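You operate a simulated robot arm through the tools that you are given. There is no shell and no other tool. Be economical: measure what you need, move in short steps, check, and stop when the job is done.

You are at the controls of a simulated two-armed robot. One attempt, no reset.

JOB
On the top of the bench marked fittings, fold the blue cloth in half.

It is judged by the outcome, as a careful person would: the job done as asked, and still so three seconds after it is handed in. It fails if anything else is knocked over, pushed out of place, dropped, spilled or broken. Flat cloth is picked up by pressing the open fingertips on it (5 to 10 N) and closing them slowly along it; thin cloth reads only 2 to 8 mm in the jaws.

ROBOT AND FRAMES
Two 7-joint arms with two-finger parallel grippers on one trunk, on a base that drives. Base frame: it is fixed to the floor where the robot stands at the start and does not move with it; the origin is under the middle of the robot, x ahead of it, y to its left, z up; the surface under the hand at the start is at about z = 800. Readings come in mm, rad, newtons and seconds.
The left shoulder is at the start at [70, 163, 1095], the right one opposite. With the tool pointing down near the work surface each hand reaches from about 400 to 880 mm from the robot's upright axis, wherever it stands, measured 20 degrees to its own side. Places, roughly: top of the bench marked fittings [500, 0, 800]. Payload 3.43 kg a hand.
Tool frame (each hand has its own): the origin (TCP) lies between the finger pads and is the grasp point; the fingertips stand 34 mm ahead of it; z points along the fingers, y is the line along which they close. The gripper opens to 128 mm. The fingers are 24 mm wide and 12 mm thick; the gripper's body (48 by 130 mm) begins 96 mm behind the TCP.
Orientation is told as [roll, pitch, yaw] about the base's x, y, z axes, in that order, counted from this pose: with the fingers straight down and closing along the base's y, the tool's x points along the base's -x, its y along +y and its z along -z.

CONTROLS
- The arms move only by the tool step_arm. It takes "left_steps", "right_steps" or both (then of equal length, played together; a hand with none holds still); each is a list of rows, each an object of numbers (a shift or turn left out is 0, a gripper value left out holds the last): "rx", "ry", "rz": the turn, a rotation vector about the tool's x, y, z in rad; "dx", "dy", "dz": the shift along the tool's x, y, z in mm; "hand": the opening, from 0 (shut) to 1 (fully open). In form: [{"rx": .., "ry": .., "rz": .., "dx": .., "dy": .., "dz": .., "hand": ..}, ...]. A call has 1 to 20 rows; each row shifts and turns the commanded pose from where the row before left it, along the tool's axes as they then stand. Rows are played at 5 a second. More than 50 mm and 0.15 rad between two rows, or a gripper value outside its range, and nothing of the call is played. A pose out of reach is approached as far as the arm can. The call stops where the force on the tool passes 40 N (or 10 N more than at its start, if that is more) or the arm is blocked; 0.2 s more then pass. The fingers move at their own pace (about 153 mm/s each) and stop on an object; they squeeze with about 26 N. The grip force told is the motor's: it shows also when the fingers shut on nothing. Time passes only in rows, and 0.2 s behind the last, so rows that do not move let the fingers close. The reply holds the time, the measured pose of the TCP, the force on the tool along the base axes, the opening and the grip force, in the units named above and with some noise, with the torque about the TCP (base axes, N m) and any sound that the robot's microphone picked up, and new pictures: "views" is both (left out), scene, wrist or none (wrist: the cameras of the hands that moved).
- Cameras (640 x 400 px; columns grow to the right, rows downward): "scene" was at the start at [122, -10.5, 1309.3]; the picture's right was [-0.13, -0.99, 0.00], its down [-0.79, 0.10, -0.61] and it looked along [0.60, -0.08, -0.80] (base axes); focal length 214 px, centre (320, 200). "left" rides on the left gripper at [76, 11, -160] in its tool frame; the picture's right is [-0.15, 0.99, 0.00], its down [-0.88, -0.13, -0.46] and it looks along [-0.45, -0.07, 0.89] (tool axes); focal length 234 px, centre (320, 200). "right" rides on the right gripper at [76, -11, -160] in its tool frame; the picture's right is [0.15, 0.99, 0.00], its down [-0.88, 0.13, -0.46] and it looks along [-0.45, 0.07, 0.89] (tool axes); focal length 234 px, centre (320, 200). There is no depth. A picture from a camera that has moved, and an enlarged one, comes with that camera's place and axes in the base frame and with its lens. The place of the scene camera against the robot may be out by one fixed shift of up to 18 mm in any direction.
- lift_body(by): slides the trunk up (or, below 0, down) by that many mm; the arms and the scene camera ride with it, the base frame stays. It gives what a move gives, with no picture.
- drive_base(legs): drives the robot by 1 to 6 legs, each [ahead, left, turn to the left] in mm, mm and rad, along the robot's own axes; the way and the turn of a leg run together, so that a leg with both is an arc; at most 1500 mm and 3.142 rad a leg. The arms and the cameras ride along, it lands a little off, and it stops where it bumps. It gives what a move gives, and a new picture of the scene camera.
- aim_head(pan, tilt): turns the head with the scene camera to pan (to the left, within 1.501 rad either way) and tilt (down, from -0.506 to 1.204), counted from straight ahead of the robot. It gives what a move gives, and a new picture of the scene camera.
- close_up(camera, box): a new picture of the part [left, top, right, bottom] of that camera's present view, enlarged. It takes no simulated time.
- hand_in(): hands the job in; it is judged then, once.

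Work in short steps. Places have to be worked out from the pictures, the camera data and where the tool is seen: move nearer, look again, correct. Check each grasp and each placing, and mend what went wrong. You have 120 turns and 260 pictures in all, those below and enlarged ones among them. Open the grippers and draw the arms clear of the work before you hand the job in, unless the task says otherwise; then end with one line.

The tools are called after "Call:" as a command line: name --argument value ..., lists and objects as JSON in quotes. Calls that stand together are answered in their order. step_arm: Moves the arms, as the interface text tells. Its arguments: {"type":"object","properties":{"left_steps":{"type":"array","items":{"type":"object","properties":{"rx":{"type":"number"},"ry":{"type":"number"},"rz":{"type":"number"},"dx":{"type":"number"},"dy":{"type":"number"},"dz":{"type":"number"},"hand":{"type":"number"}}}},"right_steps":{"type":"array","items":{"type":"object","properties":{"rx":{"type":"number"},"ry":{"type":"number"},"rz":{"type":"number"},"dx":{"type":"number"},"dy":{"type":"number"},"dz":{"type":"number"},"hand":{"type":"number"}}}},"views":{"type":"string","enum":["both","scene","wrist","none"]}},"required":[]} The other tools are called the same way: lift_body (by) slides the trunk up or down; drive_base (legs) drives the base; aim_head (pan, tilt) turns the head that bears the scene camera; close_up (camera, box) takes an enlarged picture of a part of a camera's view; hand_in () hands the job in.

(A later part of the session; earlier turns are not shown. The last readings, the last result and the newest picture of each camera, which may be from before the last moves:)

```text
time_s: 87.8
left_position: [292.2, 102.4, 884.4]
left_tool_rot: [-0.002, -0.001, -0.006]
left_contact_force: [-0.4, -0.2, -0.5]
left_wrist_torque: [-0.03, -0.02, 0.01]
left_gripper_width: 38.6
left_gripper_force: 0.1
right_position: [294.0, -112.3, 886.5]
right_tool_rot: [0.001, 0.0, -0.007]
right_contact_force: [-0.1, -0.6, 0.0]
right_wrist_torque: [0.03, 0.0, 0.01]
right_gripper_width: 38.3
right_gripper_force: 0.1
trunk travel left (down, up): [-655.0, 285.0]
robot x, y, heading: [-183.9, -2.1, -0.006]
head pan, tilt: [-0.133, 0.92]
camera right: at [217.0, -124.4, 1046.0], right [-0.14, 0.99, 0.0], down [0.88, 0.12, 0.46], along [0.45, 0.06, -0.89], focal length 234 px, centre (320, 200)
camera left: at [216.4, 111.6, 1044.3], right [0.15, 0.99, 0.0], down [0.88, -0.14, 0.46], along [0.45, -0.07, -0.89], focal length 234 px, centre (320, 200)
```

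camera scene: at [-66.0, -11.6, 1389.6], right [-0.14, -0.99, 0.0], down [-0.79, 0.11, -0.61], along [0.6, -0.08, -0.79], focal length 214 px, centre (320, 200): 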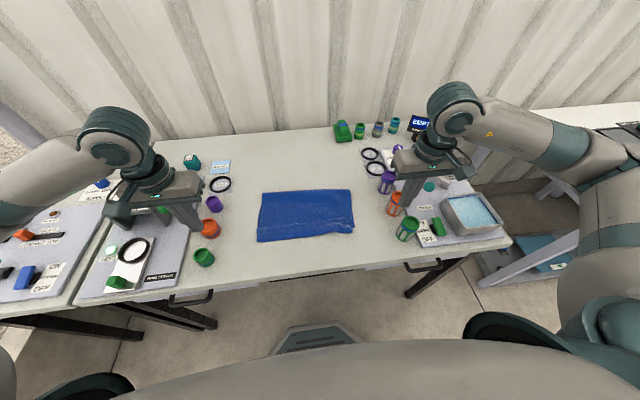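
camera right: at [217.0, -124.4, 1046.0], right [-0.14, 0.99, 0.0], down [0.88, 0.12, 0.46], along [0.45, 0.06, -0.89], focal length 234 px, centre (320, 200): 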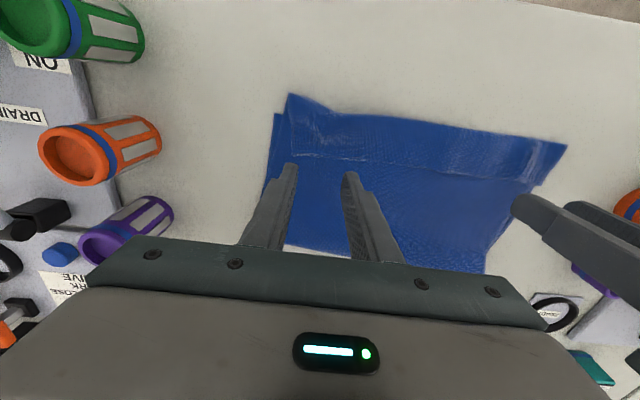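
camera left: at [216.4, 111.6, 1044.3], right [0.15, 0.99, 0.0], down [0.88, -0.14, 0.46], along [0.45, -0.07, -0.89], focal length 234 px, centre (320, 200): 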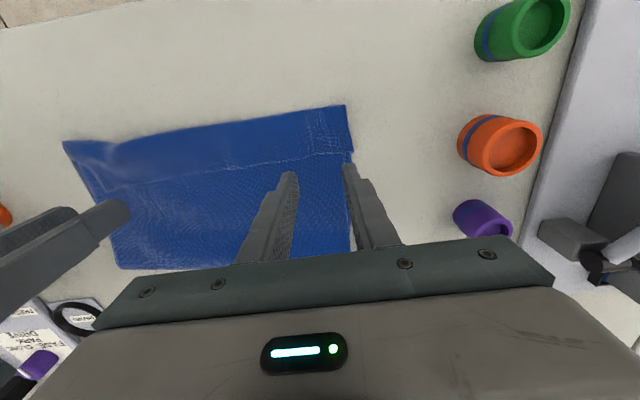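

Hem edge at x≈285 (left) and 290 (right). Shift over it and descend close.

Call:
step_arm --left_steps '[{"dx": 8, "dz": 12}, {"dz": 15}, {"dz": 10}, {"dz": 3}, {"dz": 2}, {}]' --right_steps '[{"dx": 5, "dz": 12}, {"dz": 15}, {"dz": 12}, {"dz": 3}, {"dz": 2}, {}]' --views "wrist"

```text
time_s: 89.2
left_position: [282.2, 102.3, 841.6]
left_tool_rot: [0.0, -0.002, -0.005]
left_contact_force: [-0.1, -0.5, 0.7]
left_wrist_torque: [0.06, 0.07, -0.01]
left_gripper_width: 38.5
left_gripper_force: 0.0
right_position: [288.2, -113.3, 841.8]
right_tool_rot: [0.0, 0.001, -0.007]
right_contact_force: [0.5, -1.1, 0.0]
right_wrist_torque: [0.0, 0.03, 0.0]
right_gripper_width: 38.7
right_gripper_force: 0.0
trunk travel left (down, up): [-655.0, 285.0]
robot x, y, heading: [-185.5, -4.2, -0.01]
head pan, tilt: [-0.133, 0.92]
camera right: at [211.7, -125.3, 1002.5], right [-0.14, 0.99, 0.0], down [0.88, 0.12, 0.46], along [0.45, 0.06, -0.89], focal length 234 px, centre (320, 200)
camera left: at [206.3, 113.9, 1001.4], right [0.15, 0.99, 0.0], down [0.88, -0.14, 0.46], along [0.45, -0.07, -0.89], focal length 234 px, centre (320, 200)
```

right: 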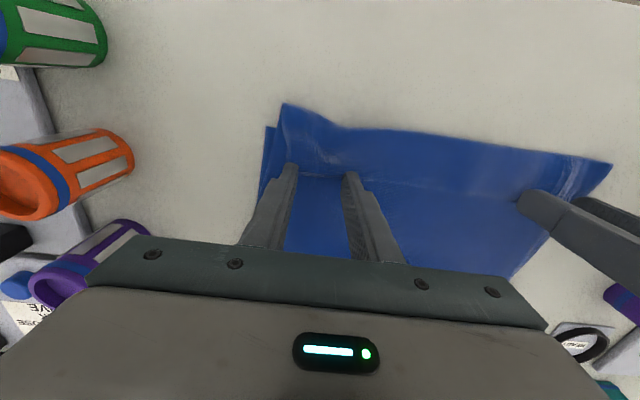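
left: 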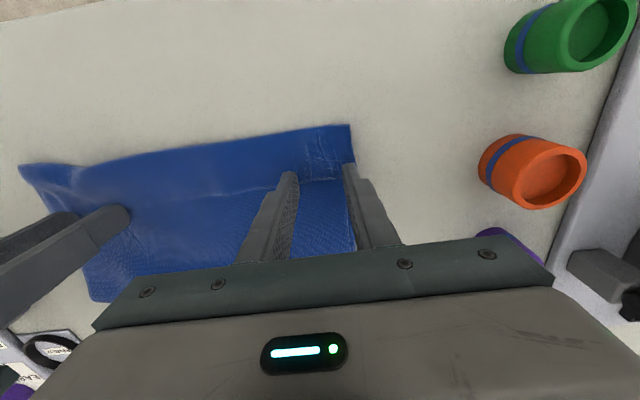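

Positioned on the hem edge. Press gently.

Call:
step_arm --left_steps '[{"dz": 1.5}, {"dz": 1}, {}]' --right_steps '[{"dz": 1.5}, {"dz": 1}, {}]' --views "none"

```text
time_s: 90.0
left_position: [282.7, 102.2, 838.4]
left_tool_rot: [0.001, 0.001, -0.007]
left_contact_force: [0.2, 0.6, 0.9]
left_wrist_torque: [-0.05, -0.02, 0.01]
left_gripper_width: 38.5
left_gripper_force: 0.0
right_position: [287.5, -113.1, 839.3]
right_tool_rot: [0.0, -0.001, -0.008]
right_contact_force: [0.4, -0.1, 0.9]
right_wrist_torque: [0.0, -0.05, 0.0]
right_gripper_width: 38.7
right_gripper_force: 0.0
trunk travel left (down, up): [-655.0, 285.0]
robot x, y, heading: [-186.7, 3.1, -0.004]
head pan, tilt: [-0.133, 0.92]
```

Call:
step_arm --left_steps '[{"dz": 1}, {"dz": 0.8}, {}]' --right_steps '[{"dz": 1}, {"dz": 0.8}, {}]' --views "none"

```text
time_s: 90.8
left_position: [282.2, 102.8, 837.7]
left_tool_rot: [-0.001, -0.001, -0.007]
left_contact_force: [-1.7, -1.2, 5.4]
left_wrist_torque: [-0.02, 0.04, -0.02]
left_gripper_width: 38.1
left_gripper_force: 0.0
right_position: [288.3, -113.3, 838.5]
right_tool_rot: [0.0, 0.0, -0.008]
right_contact_force: [0.4, -0.4, 2.5]
right_wrist_torque: [-0.08, 0.01, 0.01]
right_gripper_width: 38.4
right_gripper_force: 0.0
trunk travel left (down, up): [-655.0, 285.0]
robot x, y, heading: [-186.9, -2.1, -0.007]
head pan, tilt: [-0.133, 0.92]
```

Pressing ≈5 N; right needs a touch more. Close slowly.

Call:
step_arm --left_steps '[{"dz": 0.3}, {"hand": 0.27}, {"hand": 0.24}, {"hand": 0.21}, {"hand": 0.18}, {"hand": 0.15}, {"hand": 0.12}, {"hand": 0.1}, {"hand": 0.08}, {"hand": 0.06}, {"hand": 0.04}, {"hand": 0.02}, {"hand": 0.0}, {}, {}]' --right_steps '[{"dz": 0.9}, {"hand": 0.27}, {"hand": 0.24}, {"hand": 0.21}, {"hand": 0.18}, {"hand": 0.15}, {"hand": 0.12}, {"hand": 0.1}, {"hand": 0.08}, {"hand": 0.06}, {"hand": 0.04}, {"hand": 0.02}, {"hand": 0.0}, {}, {}]' --views "wrist"

```text
time_s: 94.0
left_position: [280.8, 102.7, 837.2]
left_tool_rot: [0.001, -0.001, -0.007]
left_contact_force: [-0.4, 0.7, 14.3]
left_wrist_torque: [0.07, 0.02, -0.04]
left_gripper_width: 2.7
left_gripper_force: 25.5
right_position: [287.6, -113.1, 837.1]
right_tool_rot: [0.001, -0.001, -0.008]
right_contact_force: [0.2, -1.7, 5.8]
right_wrist_torque: [-0.06, 0.02, 0.0]
right_gripper_width: 0.0
right_gripper_force: 26.2
trunk travel left (down, up): [-655.0, 285.0]
robot x, y, heading: [-183.6, -0.5, -0.003]
head pan, tilt: [-0.133, 0.92]
camera right: at [210.8, -125.0, 997.7], right [-0.14, 0.99, 0.0], down [0.88, 0.12, 0.46], along [0.45, 0.06, -0.89], focal length 234 px, centre (320, 200)
camera left: at [205.6, 114.0, 997.1], right [0.15, 0.99, 0.0], down [0.88, -0.14, 0.46], along [0.45, -0.07, -0.89], focal length 234 px, centre (320, 200)
```

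right: 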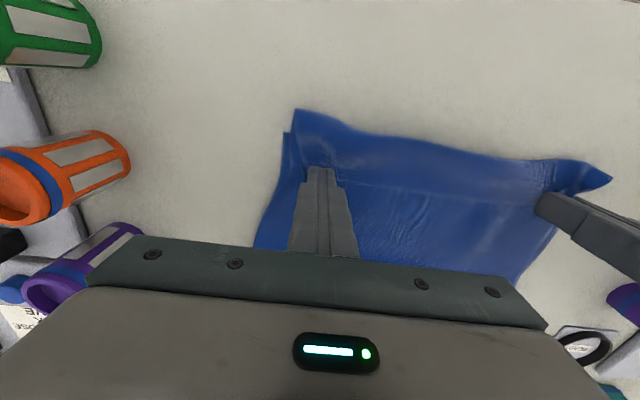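
left: 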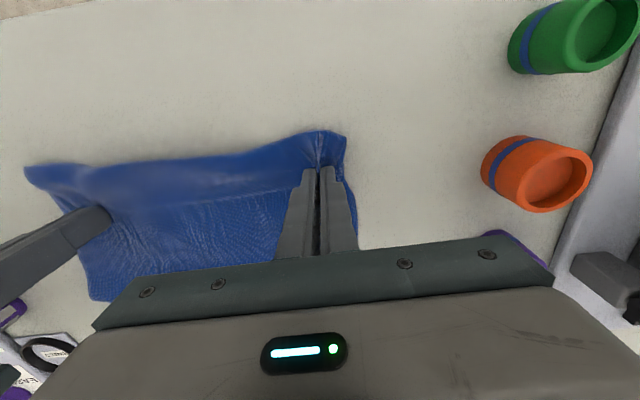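

Left holds (2.7 mm), right slipped. Lift right 10 mm, reopen, and look.

Call:
step_arm --right_steps '[{"dz": -6}, {"dz": -6, "hand": 0.32}, {}, {}]' --views "none"

Call:
close_up --camera "right" --box '[220, 90, 420, 215]'

```text
time_s: 95.0
left_position: [281.1, 103.2, 837.0]
left_tool_rot: [0.0, -0.003, -0.007]
left_contact_force: [-1.1, 0.2, 16.6]
left_wrist_torque: [0.04, 0.07, -0.01]
left_gripper_width: 2.5
left_gripper_force: 26.0
right_position: [288.3, -114.3, 850.2]
right_tool_rot: [0.0, -0.001, -0.007]
right_contact_force: [0.7, 0.7, -0.8]
right_wrist_torque: [-0.01, 0.01, 0.02]
right_gripper_width: 41.1
right_gripper_force: 0.1
trunk travel left (down, up): [-655.0, 285.0]
robot x, y, heading: [-183.5, 1.6, -0.007]
head pan, tilt: [-0.133, 0.92]
```

```text
3.20 times, centred on (320, 152) of right
camera zoom: at [211.3, -125.6, 1009.8], right [-0.14, 0.99, 0.0], down [0.88, 0.12, 0.46], along [0.45, 0.06, -0.89], focal length 749 px, centre (320, 352)
```

zoom: 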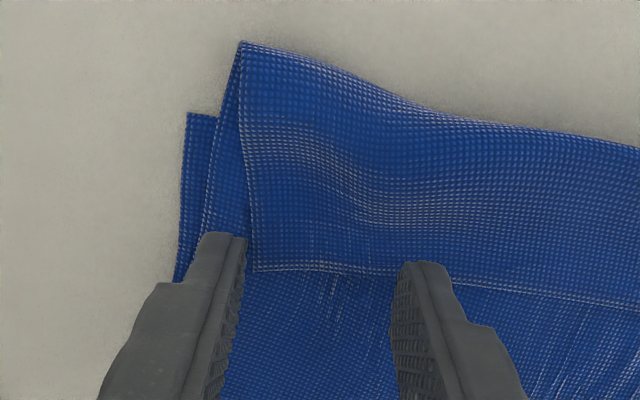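

Hem edge at x≈289, corner y≈−135. Shift slightly in, and press harder.

Call:
step_arm --right_steps '[{"dx": 5, "dy": 10, "hand": 0.3}, {"dz": 6}, {"dz": 4}, {"dz": 2}, {"dz": 1.2}, {}]' --views "none"

```text
time_s: 96.4
left_position: [280.5, 102.5, 837.3]
left_tool_rot: [0.0, -0.002, -0.008]
left_contact_force: [1.6, -0.6, 10.5]
left_wrist_torque: [0.0, -0.04, 0.0]
left_gripper_width: 2.6
left_gripper_force: 26.3
right_position: [281.9, -104.1, 838.3]
right_tool_rot: [0.002, -0.003, -0.006]
right_contact_force: [-0.1, -1.3, 16.4]
right_wrist_torque: [-0.25, 0.12, 0.02]
right_gripper_width: 38.6
right_gripper_force: 0.1
trunk travel left (down, up): [-655.0, 285.0]
robot x, y, heading: [-181.7, -1.3, -0.01]
head pan, tilt: [-0.133, 0.92]
```

Call:
step_arm --right_steps '[{"dz": -0.5}, {"hand": 0.27}, {"hand": 0.24}, {"hand": 0.21}, {"hand": 0.18}, {"hand": 0.15}, {"hand": 0.12}, {"hand": 0.1}, {"hand": 0.08}, {"hand": 0.06}, {"hand": 0.04}, {"hand": 0.02}, {"hand": 0.0}, {}, {}]' --views "wrist"

```text
time_s: 99.6
left_position: [281.8, 102.7, 836.8]
left_tool_rot: [0.0, -0.003, -0.008]
left_contact_force: [-0.2, -1.0, 5.8]
left_wrist_torque: [-0.05, -0.03, -0.01]
left_gripper_width: 2.6
left_gripper_force: 25.9
right_position: [281.7, -103.3, 836.6]
right_tool_rot: [0.002, -0.002, -0.006]
right_contact_force: [-0.3, 1.1, 25.3]
right_wrist_torque: [-0.04, 0.18, 0.0]
right_gripper_width: 2.0
right_gripper_force: 26.0
trunk travel left (down, up): [-655.0, 285.0]
robot x, y, heading: [-184.4, -1.0, -0.005]
head pan, tilt: [-0.133, 0.92]
camera right: at [205.0, -115.0, 997.2], right [-0.14, 0.99, 0.0], down [0.88, 0.12, 0.46], along [0.45, 0.06, -0.89], focal length 234 px, centre (320, 200)
```

right: 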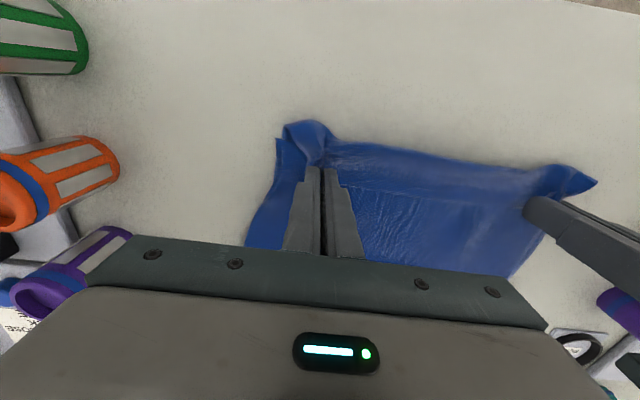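

Both hold. Lift 60 mm and inspect.

Call:
step_arm --left_steps '[{"dz": -15}, {"dz": -20}, {"dz": -25}, {}]' --right_steps '[{"dz": -15}, {"dz": -20}, {"dz": -25}, {}]' --views "wrist"

Call:
close_up --camera "scene" --box '[200, 130, 400, 255]'

```text
time_s: 100.6
left_position: [281.9, 102.8, 897.4]
left_tool_rot: [0.0, 0.001, -0.008]
left_contact_force: [0.4, -1.4, -1.0]
left_wrist_torque: [-0.09, 0.02, 0.01]
left_gripper_width: 2.7
left_gripper_force: 26.3
right_position: [280.7, -102.6, 895.8]
right_tool_rot: [-0.001, 0.003, -0.006]
right_contact_force: [0.4, 1.2, -0.8]
right_wrist_torque: [0.03, 0.02, 0.02]
right_gripper_width: 1.8
right_gripper_force: 26.3
trunk travel left (down, up): [-655.0, 285.0]
robot x, y, heading: [-189.7, -4.9, -0.006]
head pan, tilt: [-0.133, 0.92]
camera right: at [205.0, -115.2, 1056.0], right [-0.14, 0.99, 0.0], down [0.88, 0.12, 0.46], along [0.45, 0.06, -0.89], focal length 234 px, centre (320, 200)
camera left: at [207.0, 114.0, 1056.6], right [0.15, 0.99, 0.0], down [0.88, -0.14, 0.46], along [0.45, -0.07, -0.89], focal length 234 px, centre (320, 200)
```

right: 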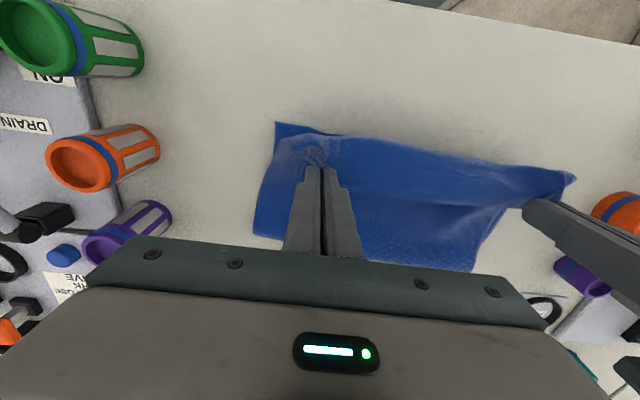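
left: 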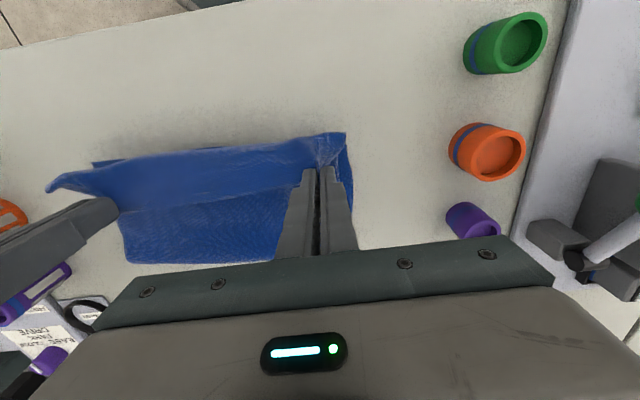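

```text
3.20 times, centred on (300, 192) of scene
camera zoom: at [-63.5, -11.3, 1389.3], right [-0.14, -0.99, 0.0], down [-0.79, 0.11, -0.61], along [0.6, -0.08, -0.8], focal length 686 px, centre (384, 224)
```

zoom: 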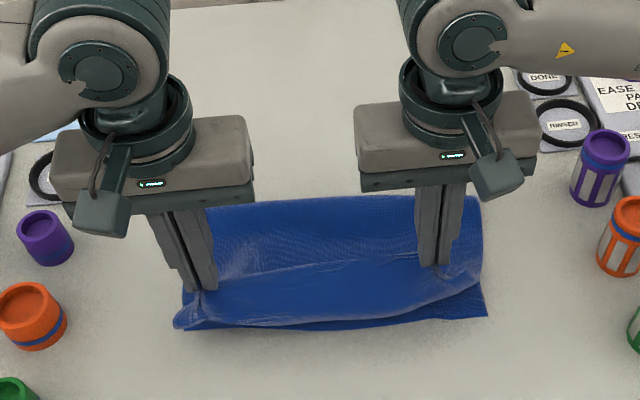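

Only the hem is held — good. I raise the trunk 80 mm (lifting the cloth and giving elbow room), then carry forward to lay the cloth out.

Call:
lift_body --by 80

Call:
step_arm --left_steps '[{"dx": -25, "dz": -5}, {"dx": -25, "dz": -5}, {"dx": -25, "dz": -5}, {"dx": -25}, {"dx": -25}, {"dx": -25}, {"dx": -25}, {"dx": -25, "dz": 12}, {"dx": -25, "dz": 15}, {"dx": -25, "dz": 20}, {"dx": -25, "dz": 22}, {"dx": -20, "dz": 22}, {}]' --right_steps '[{"dx": -25, "dz": -5}, {"dx": -25, "dz": -5}, {"dx": -25, "dz": -5}, {"dx": -25}, {"dx": -25}, {"dx": -25}, {"dx": -25}, {"dx": -25, "dz": 12}, {"dx": -25, "dz": 15}, {"dx": -25, "dz": 20}, {"dx": -25, "dz": 22}, {"dx": -20, "dz": 22}, {}]' --views "scene"

```text
time_s: 101.8
left_position: [283.1, 103.0, 975.7]
left_tool_rot: [-0.002, 0.0, -0.008]
left_contact_force: [-0.6, -2.2, 0.3]
left_wrist_torque: [-0.03, 0.0, -0.01]
left_gripper_width: 2.7
left_gripper_force: 26.0
right_position: [282.3, -103.7, 974.6]
right_tool_rot: [-0.001, -0.001, -0.009]
right_contact_force: [0.0, 1.8, -0.5]
right_wrist_torque: [0.06, 0.02, 0.0]
right_gripper_width: 1.8
right_gripper_force: 26.0
trunk travel left (down, up): [-735.0, 205.0]
robot x, y, heading: [-187.0, -0.1, -0.009]
head pan, tilt: [-0.133, 0.92]
```

```text
time_s: 104.6
left_position: [576.4, 102.6, 901.3]
left_tool_rot: [0.001, 0.0, -0.005]
left_contact_force: [0.2, -2.0, 0.0]
left_wrist_torque: [-0.08, -0.03, -0.03]
left_gripper_width: 2.6
left_gripper_force: 26.4
right_position: [574.4, -105.4, 900.6]
right_tool_rot: [0.002, 0.0, -0.006]
right_contact_force: [0.1, 2.6, 0.7]
right_wrist_torque: [0.08, 0.01, 0.03]
right_gripper_width: 2.1
right_gripper_force: 26.5
trunk travel left (down, up): [-735.0, 205.0]
robot x, y, heading: [-183.7, -3.3, -0.011]
head pan, tilt: [-0.133, 0.92]
camera scene: at [-64.4, -11.4, 1469.4], right [-0.14, -0.99, 0.0], down [-0.79, 0.11, -0.61], along [0.6, -0.08, -0.8], focal length 214 px, centre (320, 200)
```

scene: 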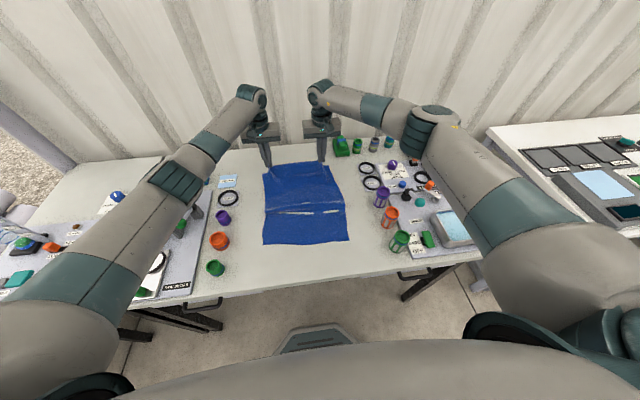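

A ripple remains; drive ahead 85 mm to pull it straight.

Call:
drive_base --legs '[[85, 0, 0]]'

Call:
close_up --camera "scene" --box '[200, 130, 400, 255]'

```text
time_s: 105.7
left_position: [663.0, 101.6, 900.1]
left_tool_rot: [-0.001, 0.001, -0.005]
left_contact_force: [0.5, -3.1, -0.1]
left_wrist_torque: [-0.11, 0.01, 0.01]
left_gripper_width: 2.5
left_gripper_force: 26.2
right_position: [661.2, -105.7, 900.2]
right_tool_rot: [0.001, -0.002, -0.006]
right_contact_force: [-0.2, 2.5, 0.3]
right_wrist_torque: [0.09, 0.06, 0.0]
right_gripper_width: 1.7
right_gripper_force: 25.8
trunk travel left (down, up): [-735.0, 205.0]
robot x, y, heading: [-99.2, -2.7, -0.012]
head pan, tilt: [-0.133, 0.92]
camera scene: at [21.3, -11.9, 1469.4], right [-0.14, -0.99, 0.0], down [-0.79, 0.11, -0.61], along [0.6, -0.08, -0.8], focal length 214 px, centre (320, 200)
```

scene: 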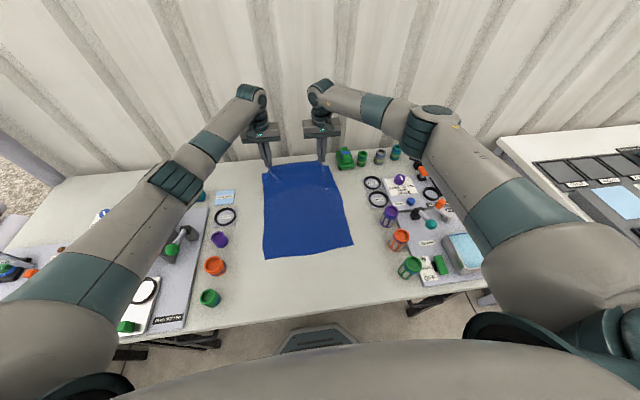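

```text
3.20 times, centred on (300, 192) of scene
camera zoom: at [21.3, -11.9, 1469.4], right [-0.14, -0.99, 0.0], down [-0.79, 0.11, -0.61], along [0.6, -0.08, -0.8], focal length 686 px, centre (384, 224)
```

zoom: 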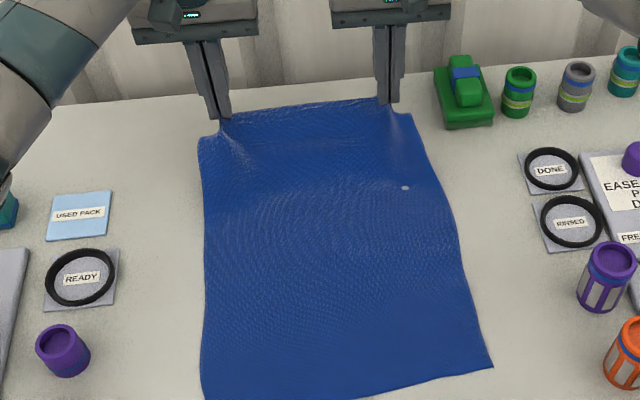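

Straight. Near edge ≈ x 306, centre y ≈ −14. I move back to the apex in stages: drive −75, raise, drive −76, raise.

Call:
drive_base --legs '[[-75, 0, 0]]'

Call:
step_arm --left_steps '[{"dz": -12, "dy": -4}, {"dz": -12, "dy": -4}, {"dz": -10, "dy": -4}, {}]' --right_steps '[{"dz": -12, "dy": -4}, {"dz": -12, "dy": -4}, {"dz": -10, "dy": -4}, {}]' --views "none"

Call:
drive_base --legs '[[-76, 0, 0]]'

Call:
step_arm --left_steps '[{"dz": -15}, {"dz": -15}, {"dz": -15}, {"dz": -15}, {}]' --right_steps '[{"dz": -15}, {"dz": -15}, {"dz": -15}, {"dz": -15}, {}]' --views "wrist"

Call:
close_up --camera "scene" --box '[200, 110, 400, 235]'

```text
time_s: 106.7
left_position: [587.6, 103.2, 899.6]
left_tool_rot: [0.002, 0.0, -0.006]
left_contact_force: [-0.4, -1.4, 0.7]
left_wrist_torque: [-0.08, -0.01, 0.01]
left_gripper_width: 2.6
left_gripper_force: 25.9
right_position: [586.5, -104.5, 900.2]
right_tool_rot: [0.0, 0.001, -0.004]
right_contact_force: [0.7, 3.3, 0.4]
right_wrist_torque: [0.04, 0.0, -0.02]
right_gripper_width: 2.0
right_gripper_force: 26.0
trunk travel left (down, up): [-735.0, 205.0]
robot x, y, heading: [-178.5, -0.4, -0.001]
head pan, tilt: [-0.133, 0.92]
camera scene: at [-53.6, -11.3, 1469.2], right [-0.14, -0.99, 0.0], down [-0.79, 0.11, -0.61], along [0.6, -0.08, -0.8], focal length 214 px, centre (320, 200)
```

scene: 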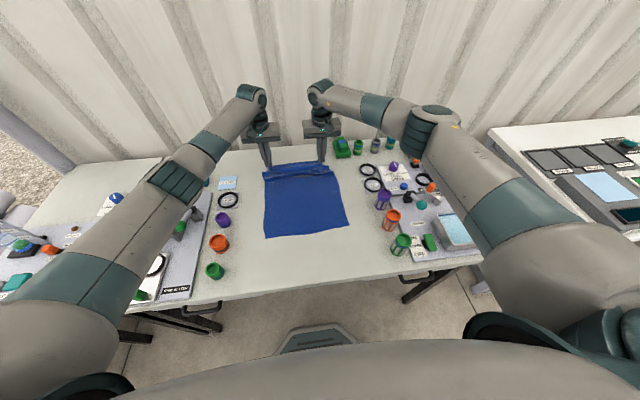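

```text
time_s: 107.7
left_position: [587.3, 92.6, 934.2]
left_tool_rot: [0.0, 0.003, -0.006]
left_contact_force: [0.5, -2.7, -0.9]
left_wrist_torque: [-0.11, 0.0, 0.03]
left_gripper_width: 2.5
left_gripper_force: 26.1
right_position: [585.3, -115.4, 932.9]
right_tool_rot: [0.0, 0.003, -0.004]
right_contact_force: [-0.2, 3.1, -0.3]
right_wrist_torque: [0.05, 0.0, 0.01]
right_gripper_width: 2.0
right_gripper_force: 26.4
trunk travel left (down, up): [-735.0, 205.0]
robot x, y, heading: [-172.2, 1.3, -0.007]
head pan, tilt: [-0.133, 0.92]
```

```text
time_s: 108.8
left_position: [511.8, 91.8, 933.0]
left_tool_rot: [-0.001, 0.002, -0.005]
left_contact_force: [0.1, -3.0, -0.9]
left_wrist_torque: [-0.08, 0.0, -0.02]
left_gripper_width: 2.6
left_gripper_force: 26.1
right_position: [510.5, -114.7, 933.1]
right_tool_rot: [-0.002, 0.002, -0.004]
right_contact_force: [-0.1, 3.6, -0.7]
right_wrist_torque: [0.1, 0.02, 0.03]
right_gripper_width: 2.1
right_gripper_force: 26.2
trunk travel left (down, up): [-735.0, 205.0]
robot x, y, heading: [-252.7, 0.6, -0.004]
head pan, tilt: [-0.133, 0.92]
camera scene: at [-128.1, -11.0, 1469.1], right [-0.14, -0.99, 0.0], down [-0.79, 0.11, -0.6], along [0.6, -0.08, -0.8], focal length 214 px, centre (320, 200)
```

scene: 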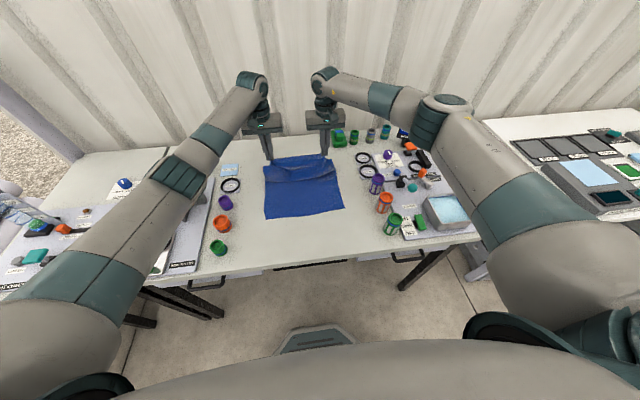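

```text
time_s: 110.0
left_position: [510.3, 92.9, 993.4]
left_tool_rot: [0.001, -0.001, -0.005]
left_contact_force: [1.0, -3.1, -0.5]
left_wrist_torque: [-0.09, -0.01, 0.02]
left_gripper_width: 2.5
left_gripper_force: 26.1
right_position: [511.5, -115.0, 993.7]
right_tool_rot: [0.002, 0.0, -0.005]
right_contact_force: [-0.5, 3.7, -1.5]
right_wrist_torque: [0.11, 0.06, 0.01]
right_gripper_width: 1.9
right_gripper_force: 26.4
trunk travel left (down, up): [-735.0, 205.0]
robot x, y, heading: [-248.8, -0.7, -0.003]
head pan, tilt: [-0.133, 0.92]
camera right: at [434.6, -127.0, 1153.6], right [-0.14, 0.99, 0.0], down [0.88, 0.13, 0.46], along [0.45, 0.07, -0.89], focal length 234 px, centre (320, 200)
camera left: at [435.2, 104.3, 1153.9], right [0.15, 0.99, 0.0], down [0.88, -0.13, 0.46], along [0.45, -0.07, -0.89], focal length 234 px, centre (320, 200)
```

right: 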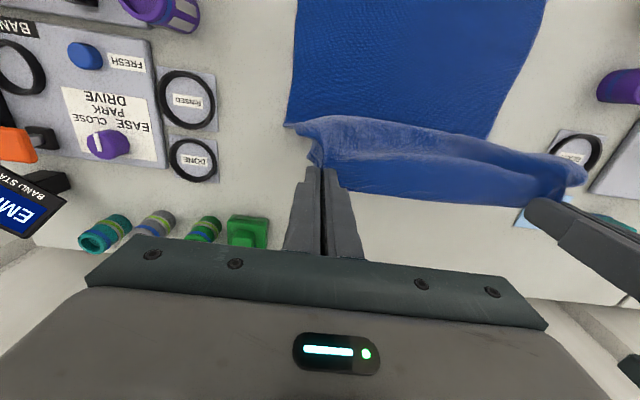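
left: 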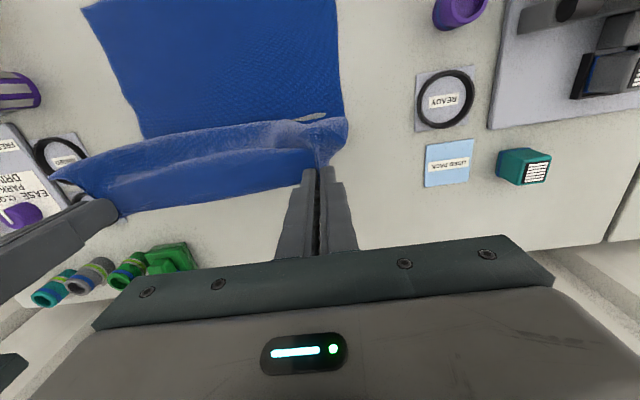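

```text
3.20 times, centred on (300, 172) of scene
camera zoom: at [-128.9, -11.0, 1469.3], right [-0.14, -0.99, 0.0], down [-0.79, 0.11, -0.61], along [0.6, -0.08, -0.8], focal length 686 px, centre (384, 288)
```

zoom: 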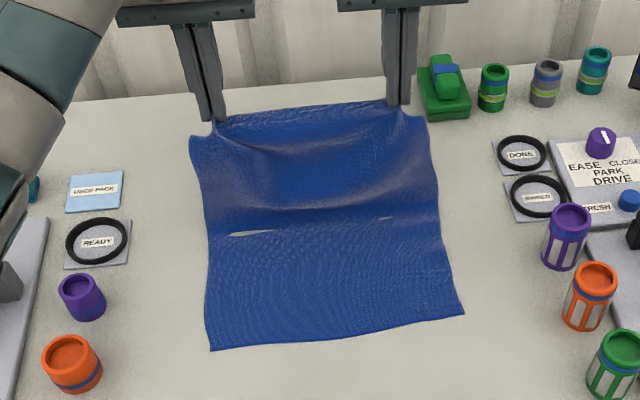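

The hanging line is a bit near (≈480). I go a little farther and higher to straighten (tip ≈(545, h178)), then descend at 45°.

Call:
step_arm --left_steps '[{"dx": -17, "dz": -9}, {"dx": -17, "dz": -9}, {}, {}, {"dx": 11.5, "dz": 11.5}, {"dx": 11.5, "dz": 11.5}, {"dx": 11.5, "dz": 11.5}, {"dx": 11.5, "dz": 11.5}, {"dx": 11.5, "dz": 11.5}, {"dx": 11.5, "dz": 11.5}, {"dx": 11.5, "dz": 11.5}, {"dx": 11.5, "dz": 11.5}, {"dx": 11.5, "dz": 11.5}, {"dx": 11.5, "dz": 11.5}, {"dx": 11.5, "dz": 11.5}, {"dx": 11.5, "dz": 11.5}, {}]' --right_steps '[{"dx": -17, "dz": -9}, {"dx": -17, "dz": -9}, {}, {}, {"dx": 11.5, "dz": 11.5}, {"dx": 11.5, "dz": 11.5}, {"dx": 11.5, "dz": 11.5}, {"dx": 11.5, "dz": 11.5}, {"dx": 11.5, "dz": 11.5}, {"dx": 11.5, "dz": 11.5}, {"dx": 11.5, "dz": 11.5}, {"dx": 11.5, "dz": 11.5}, {"dx": 11.5, "dz": 11.5}, {"dx": 11.5, "dz": 11.5}, {"dx": 11.5, "dz": 11.5}, {"dx": 11.5, "dz": 11.5}, {}]' --views "wrist"

Call:
close_up --camera "scene" --box '[200, 110, 400, 235]'

```text
time_s: 113.6
left_position: [408.9, 91.9, 873.2]
left_tool_rot: [0.002, 0.0, -0.005]
left_contact_force: [1.0, -2.1, 0.3]
left_wrist_torque: [-0.05, -0.06, 0.01]
left_gripper_width: 2.7
left_gripper_force: 26.1
right_position: [406.5, -115.0, 872.6]
right_tool_rot: [0.0, 0.002, -0.006]
right_contact_force: [0.9, 2.1, -0.6]
right_wrist_torque: [0.07, -0.02, 0.04]
right_gripper_width: 1.9
right_gripper_force: 26.4
trunk travel left (down, up): [-735.0, 205.0]
robot x, y, heading: [-252.2, -3.1, -0.006]
head pan, tilt: [-0.133, 0.92]
camera right: at [330.6, -126.6, 1033.3], right [-0.14, 0.99, 0.0], down [0.88, 0.13, 0.46], along [0.45, 0.06, -0.89], focal length 234 px, centre (320, 200)
camera left: at [332.5, 103.4, 1033.7], right [0.15, 0.99, 0.0], down [0.88, -0.13, 0.46], along [0.45, -0.07, -0.89], focal length 234 px, centre (320, 200)
```

right: 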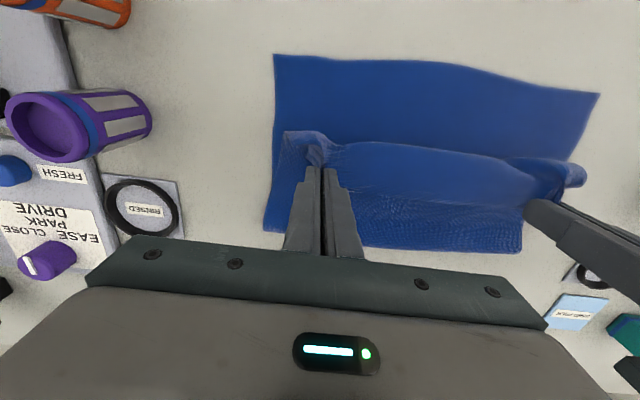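
left: 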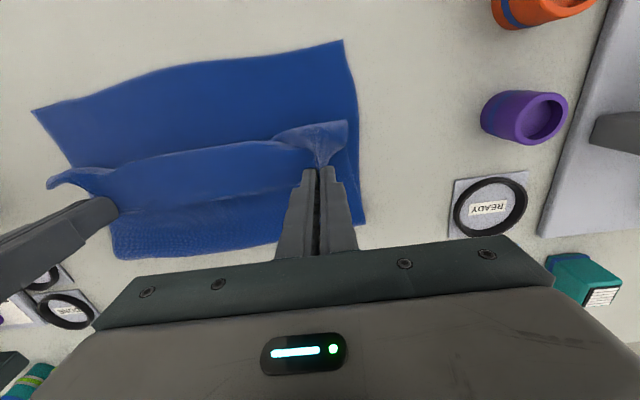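

```text
3.20 times, centred on (300, 172) of scene
camera zoom: at [-128.7, -10.9, 1469.3], right [-0.14, -0.99, 0.0], down [-0.79, 0.11, -0.61], along [0.6, -0.08, -0.8], focal length 686 px, centre (384, 288)
```

zoom: 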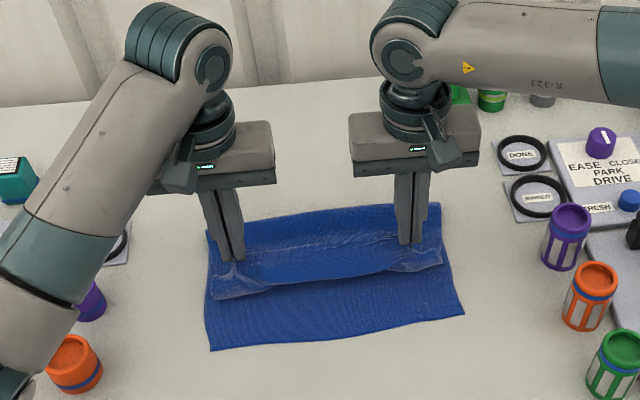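

Good geometry: lower ≈180 mm, near corners (306,126) & (317,−170). I carry the edge back at ~50 mm height, centre y by −10, and tilt the fingers 0.4 rad.

Call:
step_arm --left_steps '[{"dx": 10.7, "dz": -1.8, "dy": -1.7}, {"dx": 10.7, "dz": -1.8, "dy": -1.7}, {"dx": 10.7, "dz": -1.8, "dy": -1.7}, {"dx": 10.7, "dz": -1.8, "dy": -1.7}, {"dx": 10.7, "dz": -1.8, "dy": -1.7}, {"dx": 10.7, "dz": -1.8, "dy": -1.7}, {"ry": -0.1}, {"ry": -0.1}, {"ry": -0.1}, {"ry": -0.1}, {}]' --right_steps '[{"dx": 8.5, "dz": -1.8, "dy": -1.7}, {"dx": 8.5, "dz": -1.8, "dy": -1.7}, {"dx": 8.5, "dz": -1.8, "dy": -1.7}, {"dx": 8.5, "dz": -1.8, "dy": -1.7}, {"dx": 8.5, "dz": -1.8, "dy": -1.7}, {"dx": 8.5, "dz": -1.8, "dy": -1.7}, {"ry": -0.1}, {"ry": -0.1}, {"ry": -0.1}, {"ry": -0.1}, {}]' --views "wrist"

Call:
close_up --camera "scene" --box '[200, 110, 400, 235]'

```text
time_s: 116.0
left_position: [342.2, 82.9, 884.4]
left_tool_rot: [-0.002, -0.398, -0.005]
left_contact_force: [0.4, -4.6, -0.1]
left_wrist_torque: [-0.2, -0.02, -0.01]
left_gripper_width: 2.7
left_gripper_force: 26.2
right_position: [353.9, -125.3, 884.0]
right_tool_rot: [0.002, -0.401, -0.006]
right_contact_force: [0.3, 5.0, -0.9]
right_wrist_torque: [0.13, 0.03, 0.09]
right_gripper_width: 2.0
right_gripper_force: 25.6
trunk travel left (down, up): [-735.0, 205.0]
robot x, y, heading: [-250.7, 1.7, -0.009]
head pan, tilt: [-0.133, 0.92]
camera right: at [222.3, -137.2, 1002.2], right [-0.13, 0.99, -0.06], down [0.63, 0.13, 0.76], along [0.76, 0.06, -0.64], focal length 234 px, centre (320, 200)
camera left: at [211.1, 94.8, 1002.4], right [0.14, 0.99, 0.06], down [0.63, -0.13, 0.76], along [0.76, -0.07, -0.64], focal length 234 px, centre (320, 200)
```

right: 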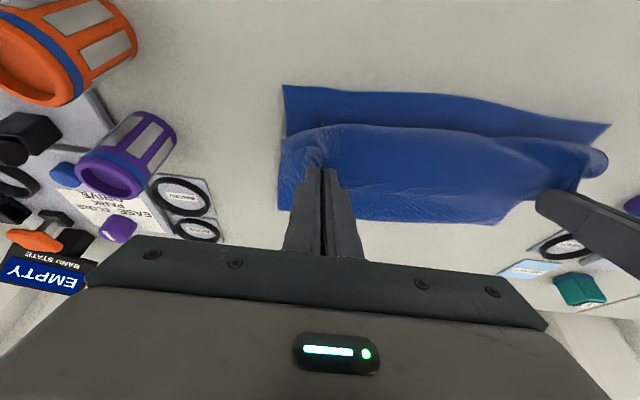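
left: 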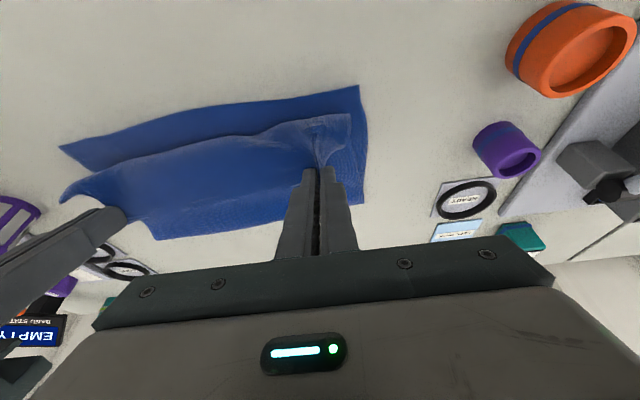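

```text
3.20 times, centred on (300, 172) of scene
camera zoom: at [-128.3, -11.0, 1469.3], right [-0.14, -0.99, 0.0], down [-0.79, 0.11, -0.6], along [0.6, -0.08, -0.8], focal length 686 px, centre (384, 288)
```

zoom: 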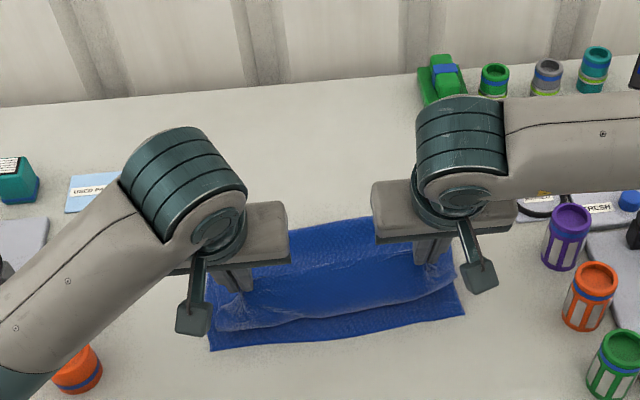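

Near edge hasn't moved. Now back ~38 mm with slight drop, and look.

Call:
step_arm --left_steps '[{"dx": 9.7, "dz": -0.85}, {"dx": 9.7, "dz": -0.85}, {"dx": 9.7, "dz": -0.85}, {"dx": 9.7, "dz": -0.85}, {}]' --right_steps '[{"dx": 10.15, "dz": -1.0}, {"dx": 10.15, "dz": -1.0}, {"dx": 10.15, "dz": -1.0}, {"dx": 10.15, "dz": -1.0}, {}]' --views "wrist"

Call:
close_up --camera "scene" --box '[200, 110, 400, 235]'

```text
time_s: 117.2
left_position: [305.3, 83.4, 871.7]
left_tool_rot: [-0.002, -0.4, -0.005]
left_contact_force: [1.7, -3.2, 0.3]
left_wrist_torque: [-0.13, -0.01, -0.02]
left_gripper_width: 2.6
left_gripper_force: 26.0
right_position: [316.2, -125.0, 870.1]
right_tool_rot: [0.0, -0.4, -0.005]
right_contact_force: [-0.6, 4.3, 0.4]
right_wrist_torque: [0.14, -0.04, 0.13]
right_gripper_width: 1.7
right_gripper_force: 26.0
trunk travel left (down, up): [-735.0, 205.0]
robot x, y, heading: [-247.5, -2.3, -0.0]
head pan, tilt: [-0.133, 0.92]
camera right: at [183.6, -136.5, 988.3], right [-0.13, 0.99, -0.06], down [0.64, 0.13, 0.76], along [0.76, 0.06, -0.65], focal length 234 px, centre (320, 200)
camera left: at [174.0, 94.8, 989.7], right [0.14, 0.99, 0.06], down [0.63, -0.13, 0.76], along [0.76, -0.07, -0.64], focal length 234 px, centre (320, 200)
```

right: 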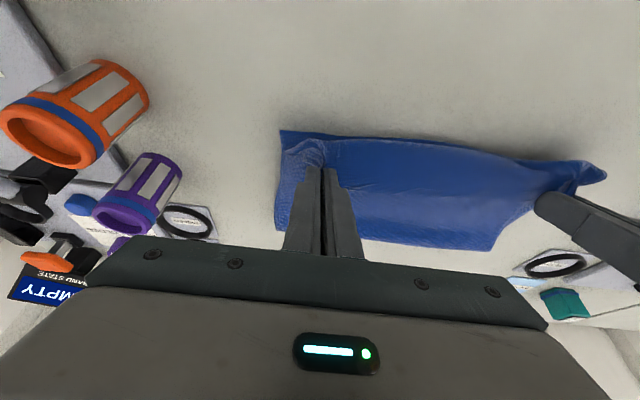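
left: 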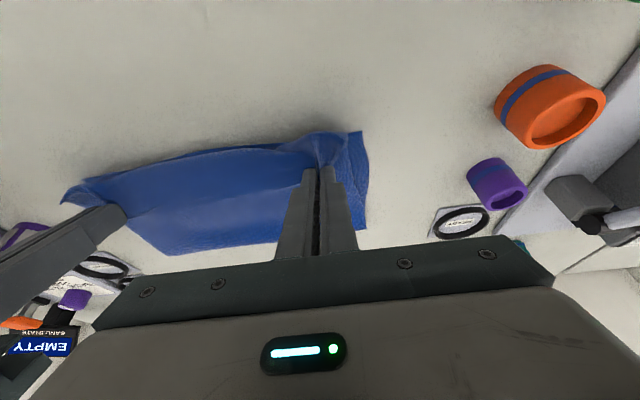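

```text
3.20 times, centred on (300, 172) of scene
camera zoom: at [-128.5, -11.0, 1469.3], right [-0.14, -0.99, 0.0], down [-0.79, 0.11, -0.6], along [0.6, -0.08, -0.8], focal length 686 px, centre (384, 288)
```

zoom: 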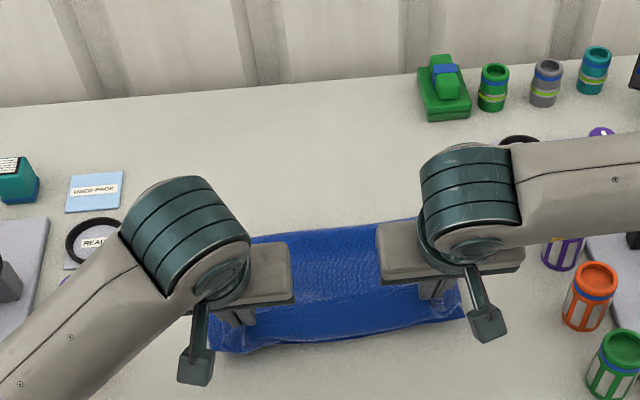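

Moving back at constant height reduced the fold depth again (it must follow the 45° line all the way down). The small bite makes the curl smaller, so I repeat with the line ending right at the near edge. First lay out forward again.

Call:
step_arm --left_steps '[{"dx": -7.8, "dz": -18.4}, {"dx": -7.8, "dz": -18.4}, {"dx": -7.8, "dz": -18.4}, {"ry": 0.1}, {"ry": 0.1}, {"ry": 0.1}, {"ry": 0.1}, {"dx": -24, "dz": -12}, {"dx": -24, "dz": -12}, {"dx": -24, "dz": -12}, {"dx": -24, "dz": -12}, {"dx": -24, "dz": -12}, {"dx": -24, "dz": 15}, {"dx": -24, "dz": 15}, {"dx": -24, "dz": 15}, {"dx": -24, "dz": 15}, {"dx": -24, "dz": 15}, {"dx": -24, "dz": 15}, {}]' --right_steps '[{"dx": -7.8, "dz": -18.4}, {"dx": -7.8, "dz": -18.4}, {"dx": -7.8, "dz": -18.4}, {"ry": 0.1}, {"ry": 0.1}, {"ry": 0.1}, {"ry": 0.1}, {"dx": -24, "dz": -12}, {"dx": -24, "dz": -12}, {"dx": -24, "dz": -12}, {"dx": -24, "dz": -12}, {"dx": -24, "dz": -12}, {"dx": -24, "dz": 15}, {"dx": -24, "dz": 15}, {"dx": -24, "dz": 15}, {"dx": -24, "dz": 15}, {"dx": -20, "dz": 15}, {"dx": -17, "dz": 15}, {}]' --views "none"

Call:
drive_base --legs '[[90, 0, 0]]'

Call:
close_up --camera "scene" --box '[200, 130, 440, 280]'

```text
time_s: 121.2
left_position: [563.9, 84.8, 902.5]
left_tool_rot: [-0.002, 0.002, -0.006]
left_contact_force: [-0.1, -2.5, -0.5]
left_wrist_torque: [-0.12, 0.01, 0.08]
left_gripper_width: 2.5
left_gripper_force: 26.1
left hand out of reach, approached as far as the arm can: row 18
right_position: [568.2, -125.2, 902.0]
right_tool_rot: [0.0, 0.0, -0.003]
right_contact_force: [-0.5, 2.8, -0.5]
right_wrist_torque: [0.05, 0.0, -0.01]
right_gripper_width: 2.1
right_gripper_force: 25.9
trunk travel left (down, up): [-735.0, 205.0]
robot x, y, heading: [-251.2, 2.0, -0.009]
head pan, tilt: [-0.133, 0.92]
```

```text
time_s: 122.3
left_position: [653.0, 83.5, 902.6]
left_tool_rot: [0.0, 0.001, -0.007]
left_contact_force: [0.5, -3.2, 0.4]
left_wrist_torque: [-0.15, -0.02, 0.03]
left_gripper_width: 2.3
left_gripper_force: 26.4
right_position: [655.2, -127.6, 902.2]
right_tool_rot: [0.001, 0.001, -0.006]
right_contact_force: [-1.2, 3.9, 0.2]
right_wrist_torque: [0.13, 0.04, -0.04]
right_gripper_width: 1.9
right_gripper_force: 26.1
trunk travel left (down, up): [-735.0, 205.0]
robot x, y, heading: [-162.1, 1.6, -0.003]
head pan, tilt: [-0.133, 0.92]
camera scene: at [-40.3, -11.6, 1469.4], right [-0.14, -0.99, 0.0], down [-0.79, 0.11, -0.61], along [0.6, -0.08, -0.8], focal length 214 px, centre (320, 200)
```

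scene: 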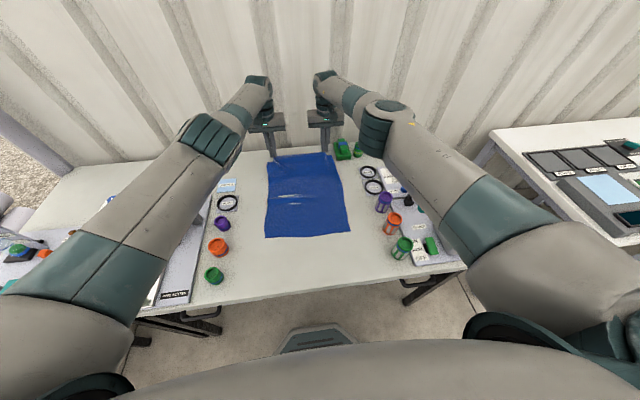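

```text
2.67 times, centred on (320, 205) of scene
camera zoom: at [-40.3, -11.6, 1469.4], right [-0.14, -0.99, 0.0], down [-0.79, 0.11, -0.61], along [0.6, -0.08, -0.8], focal length 572 px, centre (320, 187)
```

zoom: 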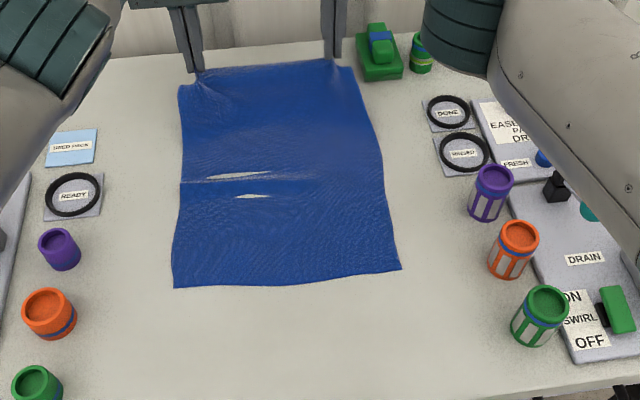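

Slight slack left; drive 22 mm more to straighten, then step back toward the apex in the same staged manner.

Call:
drive_base --legs '[[25, 0, 0]]'

Call:
close_up --camera "scene" --box '[200, 130, 440, 280]'

```text
time_s: 123.1
left_position: [673.7, 83.3, 906.7]
left_tool_rot: [-0.003, -0.004, -0.006]
left_contact_force: [0.3, -2.8, 0.0]
left_wrist_torque: [-0.12, -0.06, 0.02]
left_gripper_width: 2.5
left_gripper_force: 25.7
right_position: [677.8, -126.6, 905.4]
right_tool_rot: [0.001, -0.003, -0.006]
right_contact_force: [-0.7, 2.2, 0.1]
right_wrist_torque: [0.08, -0.02, -0.03]
right_gripper_width: 2.1
right_gripper_force: 26.0
trunk travel left (down, up): [-735.0, 205.0]
robot x, y, heading: [-136.3, -2.2, -0.008]
head pan, tilt: [-0.133, 0.92]
camera scene: at [-20.2, -11.7, 1469.9], right [-0.14, -0.99, 0.0], down [-0.79, 0.11, -0.61], along [0.6, -0.08, -0.79], focal length 214 px, centre (320, 200)
```

scene: 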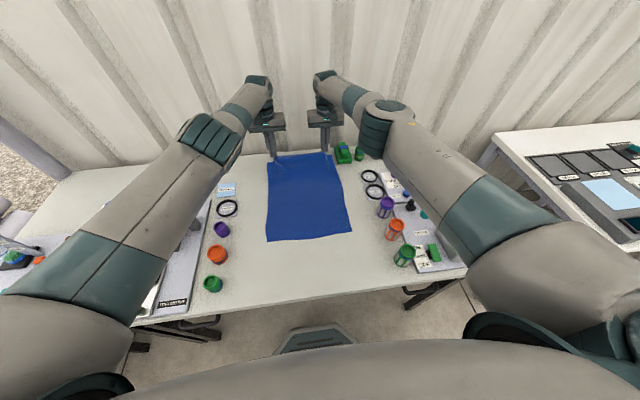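

```text
2.67 times, centred on (320, 205) of scene
camera zoom: at [-20.2, -11.7, 1469.9], right [-0.14, -0.99, 0.0], down [-0.79, 0.11, -0.61], along [0.6, -0.08, -0.79], focal length 572 px, centre (320, 187)
```

zoom: 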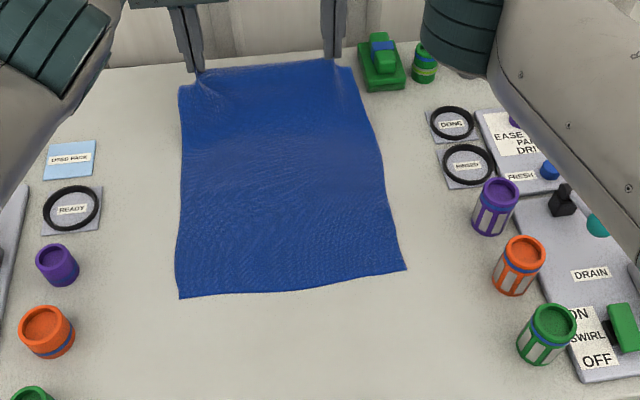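

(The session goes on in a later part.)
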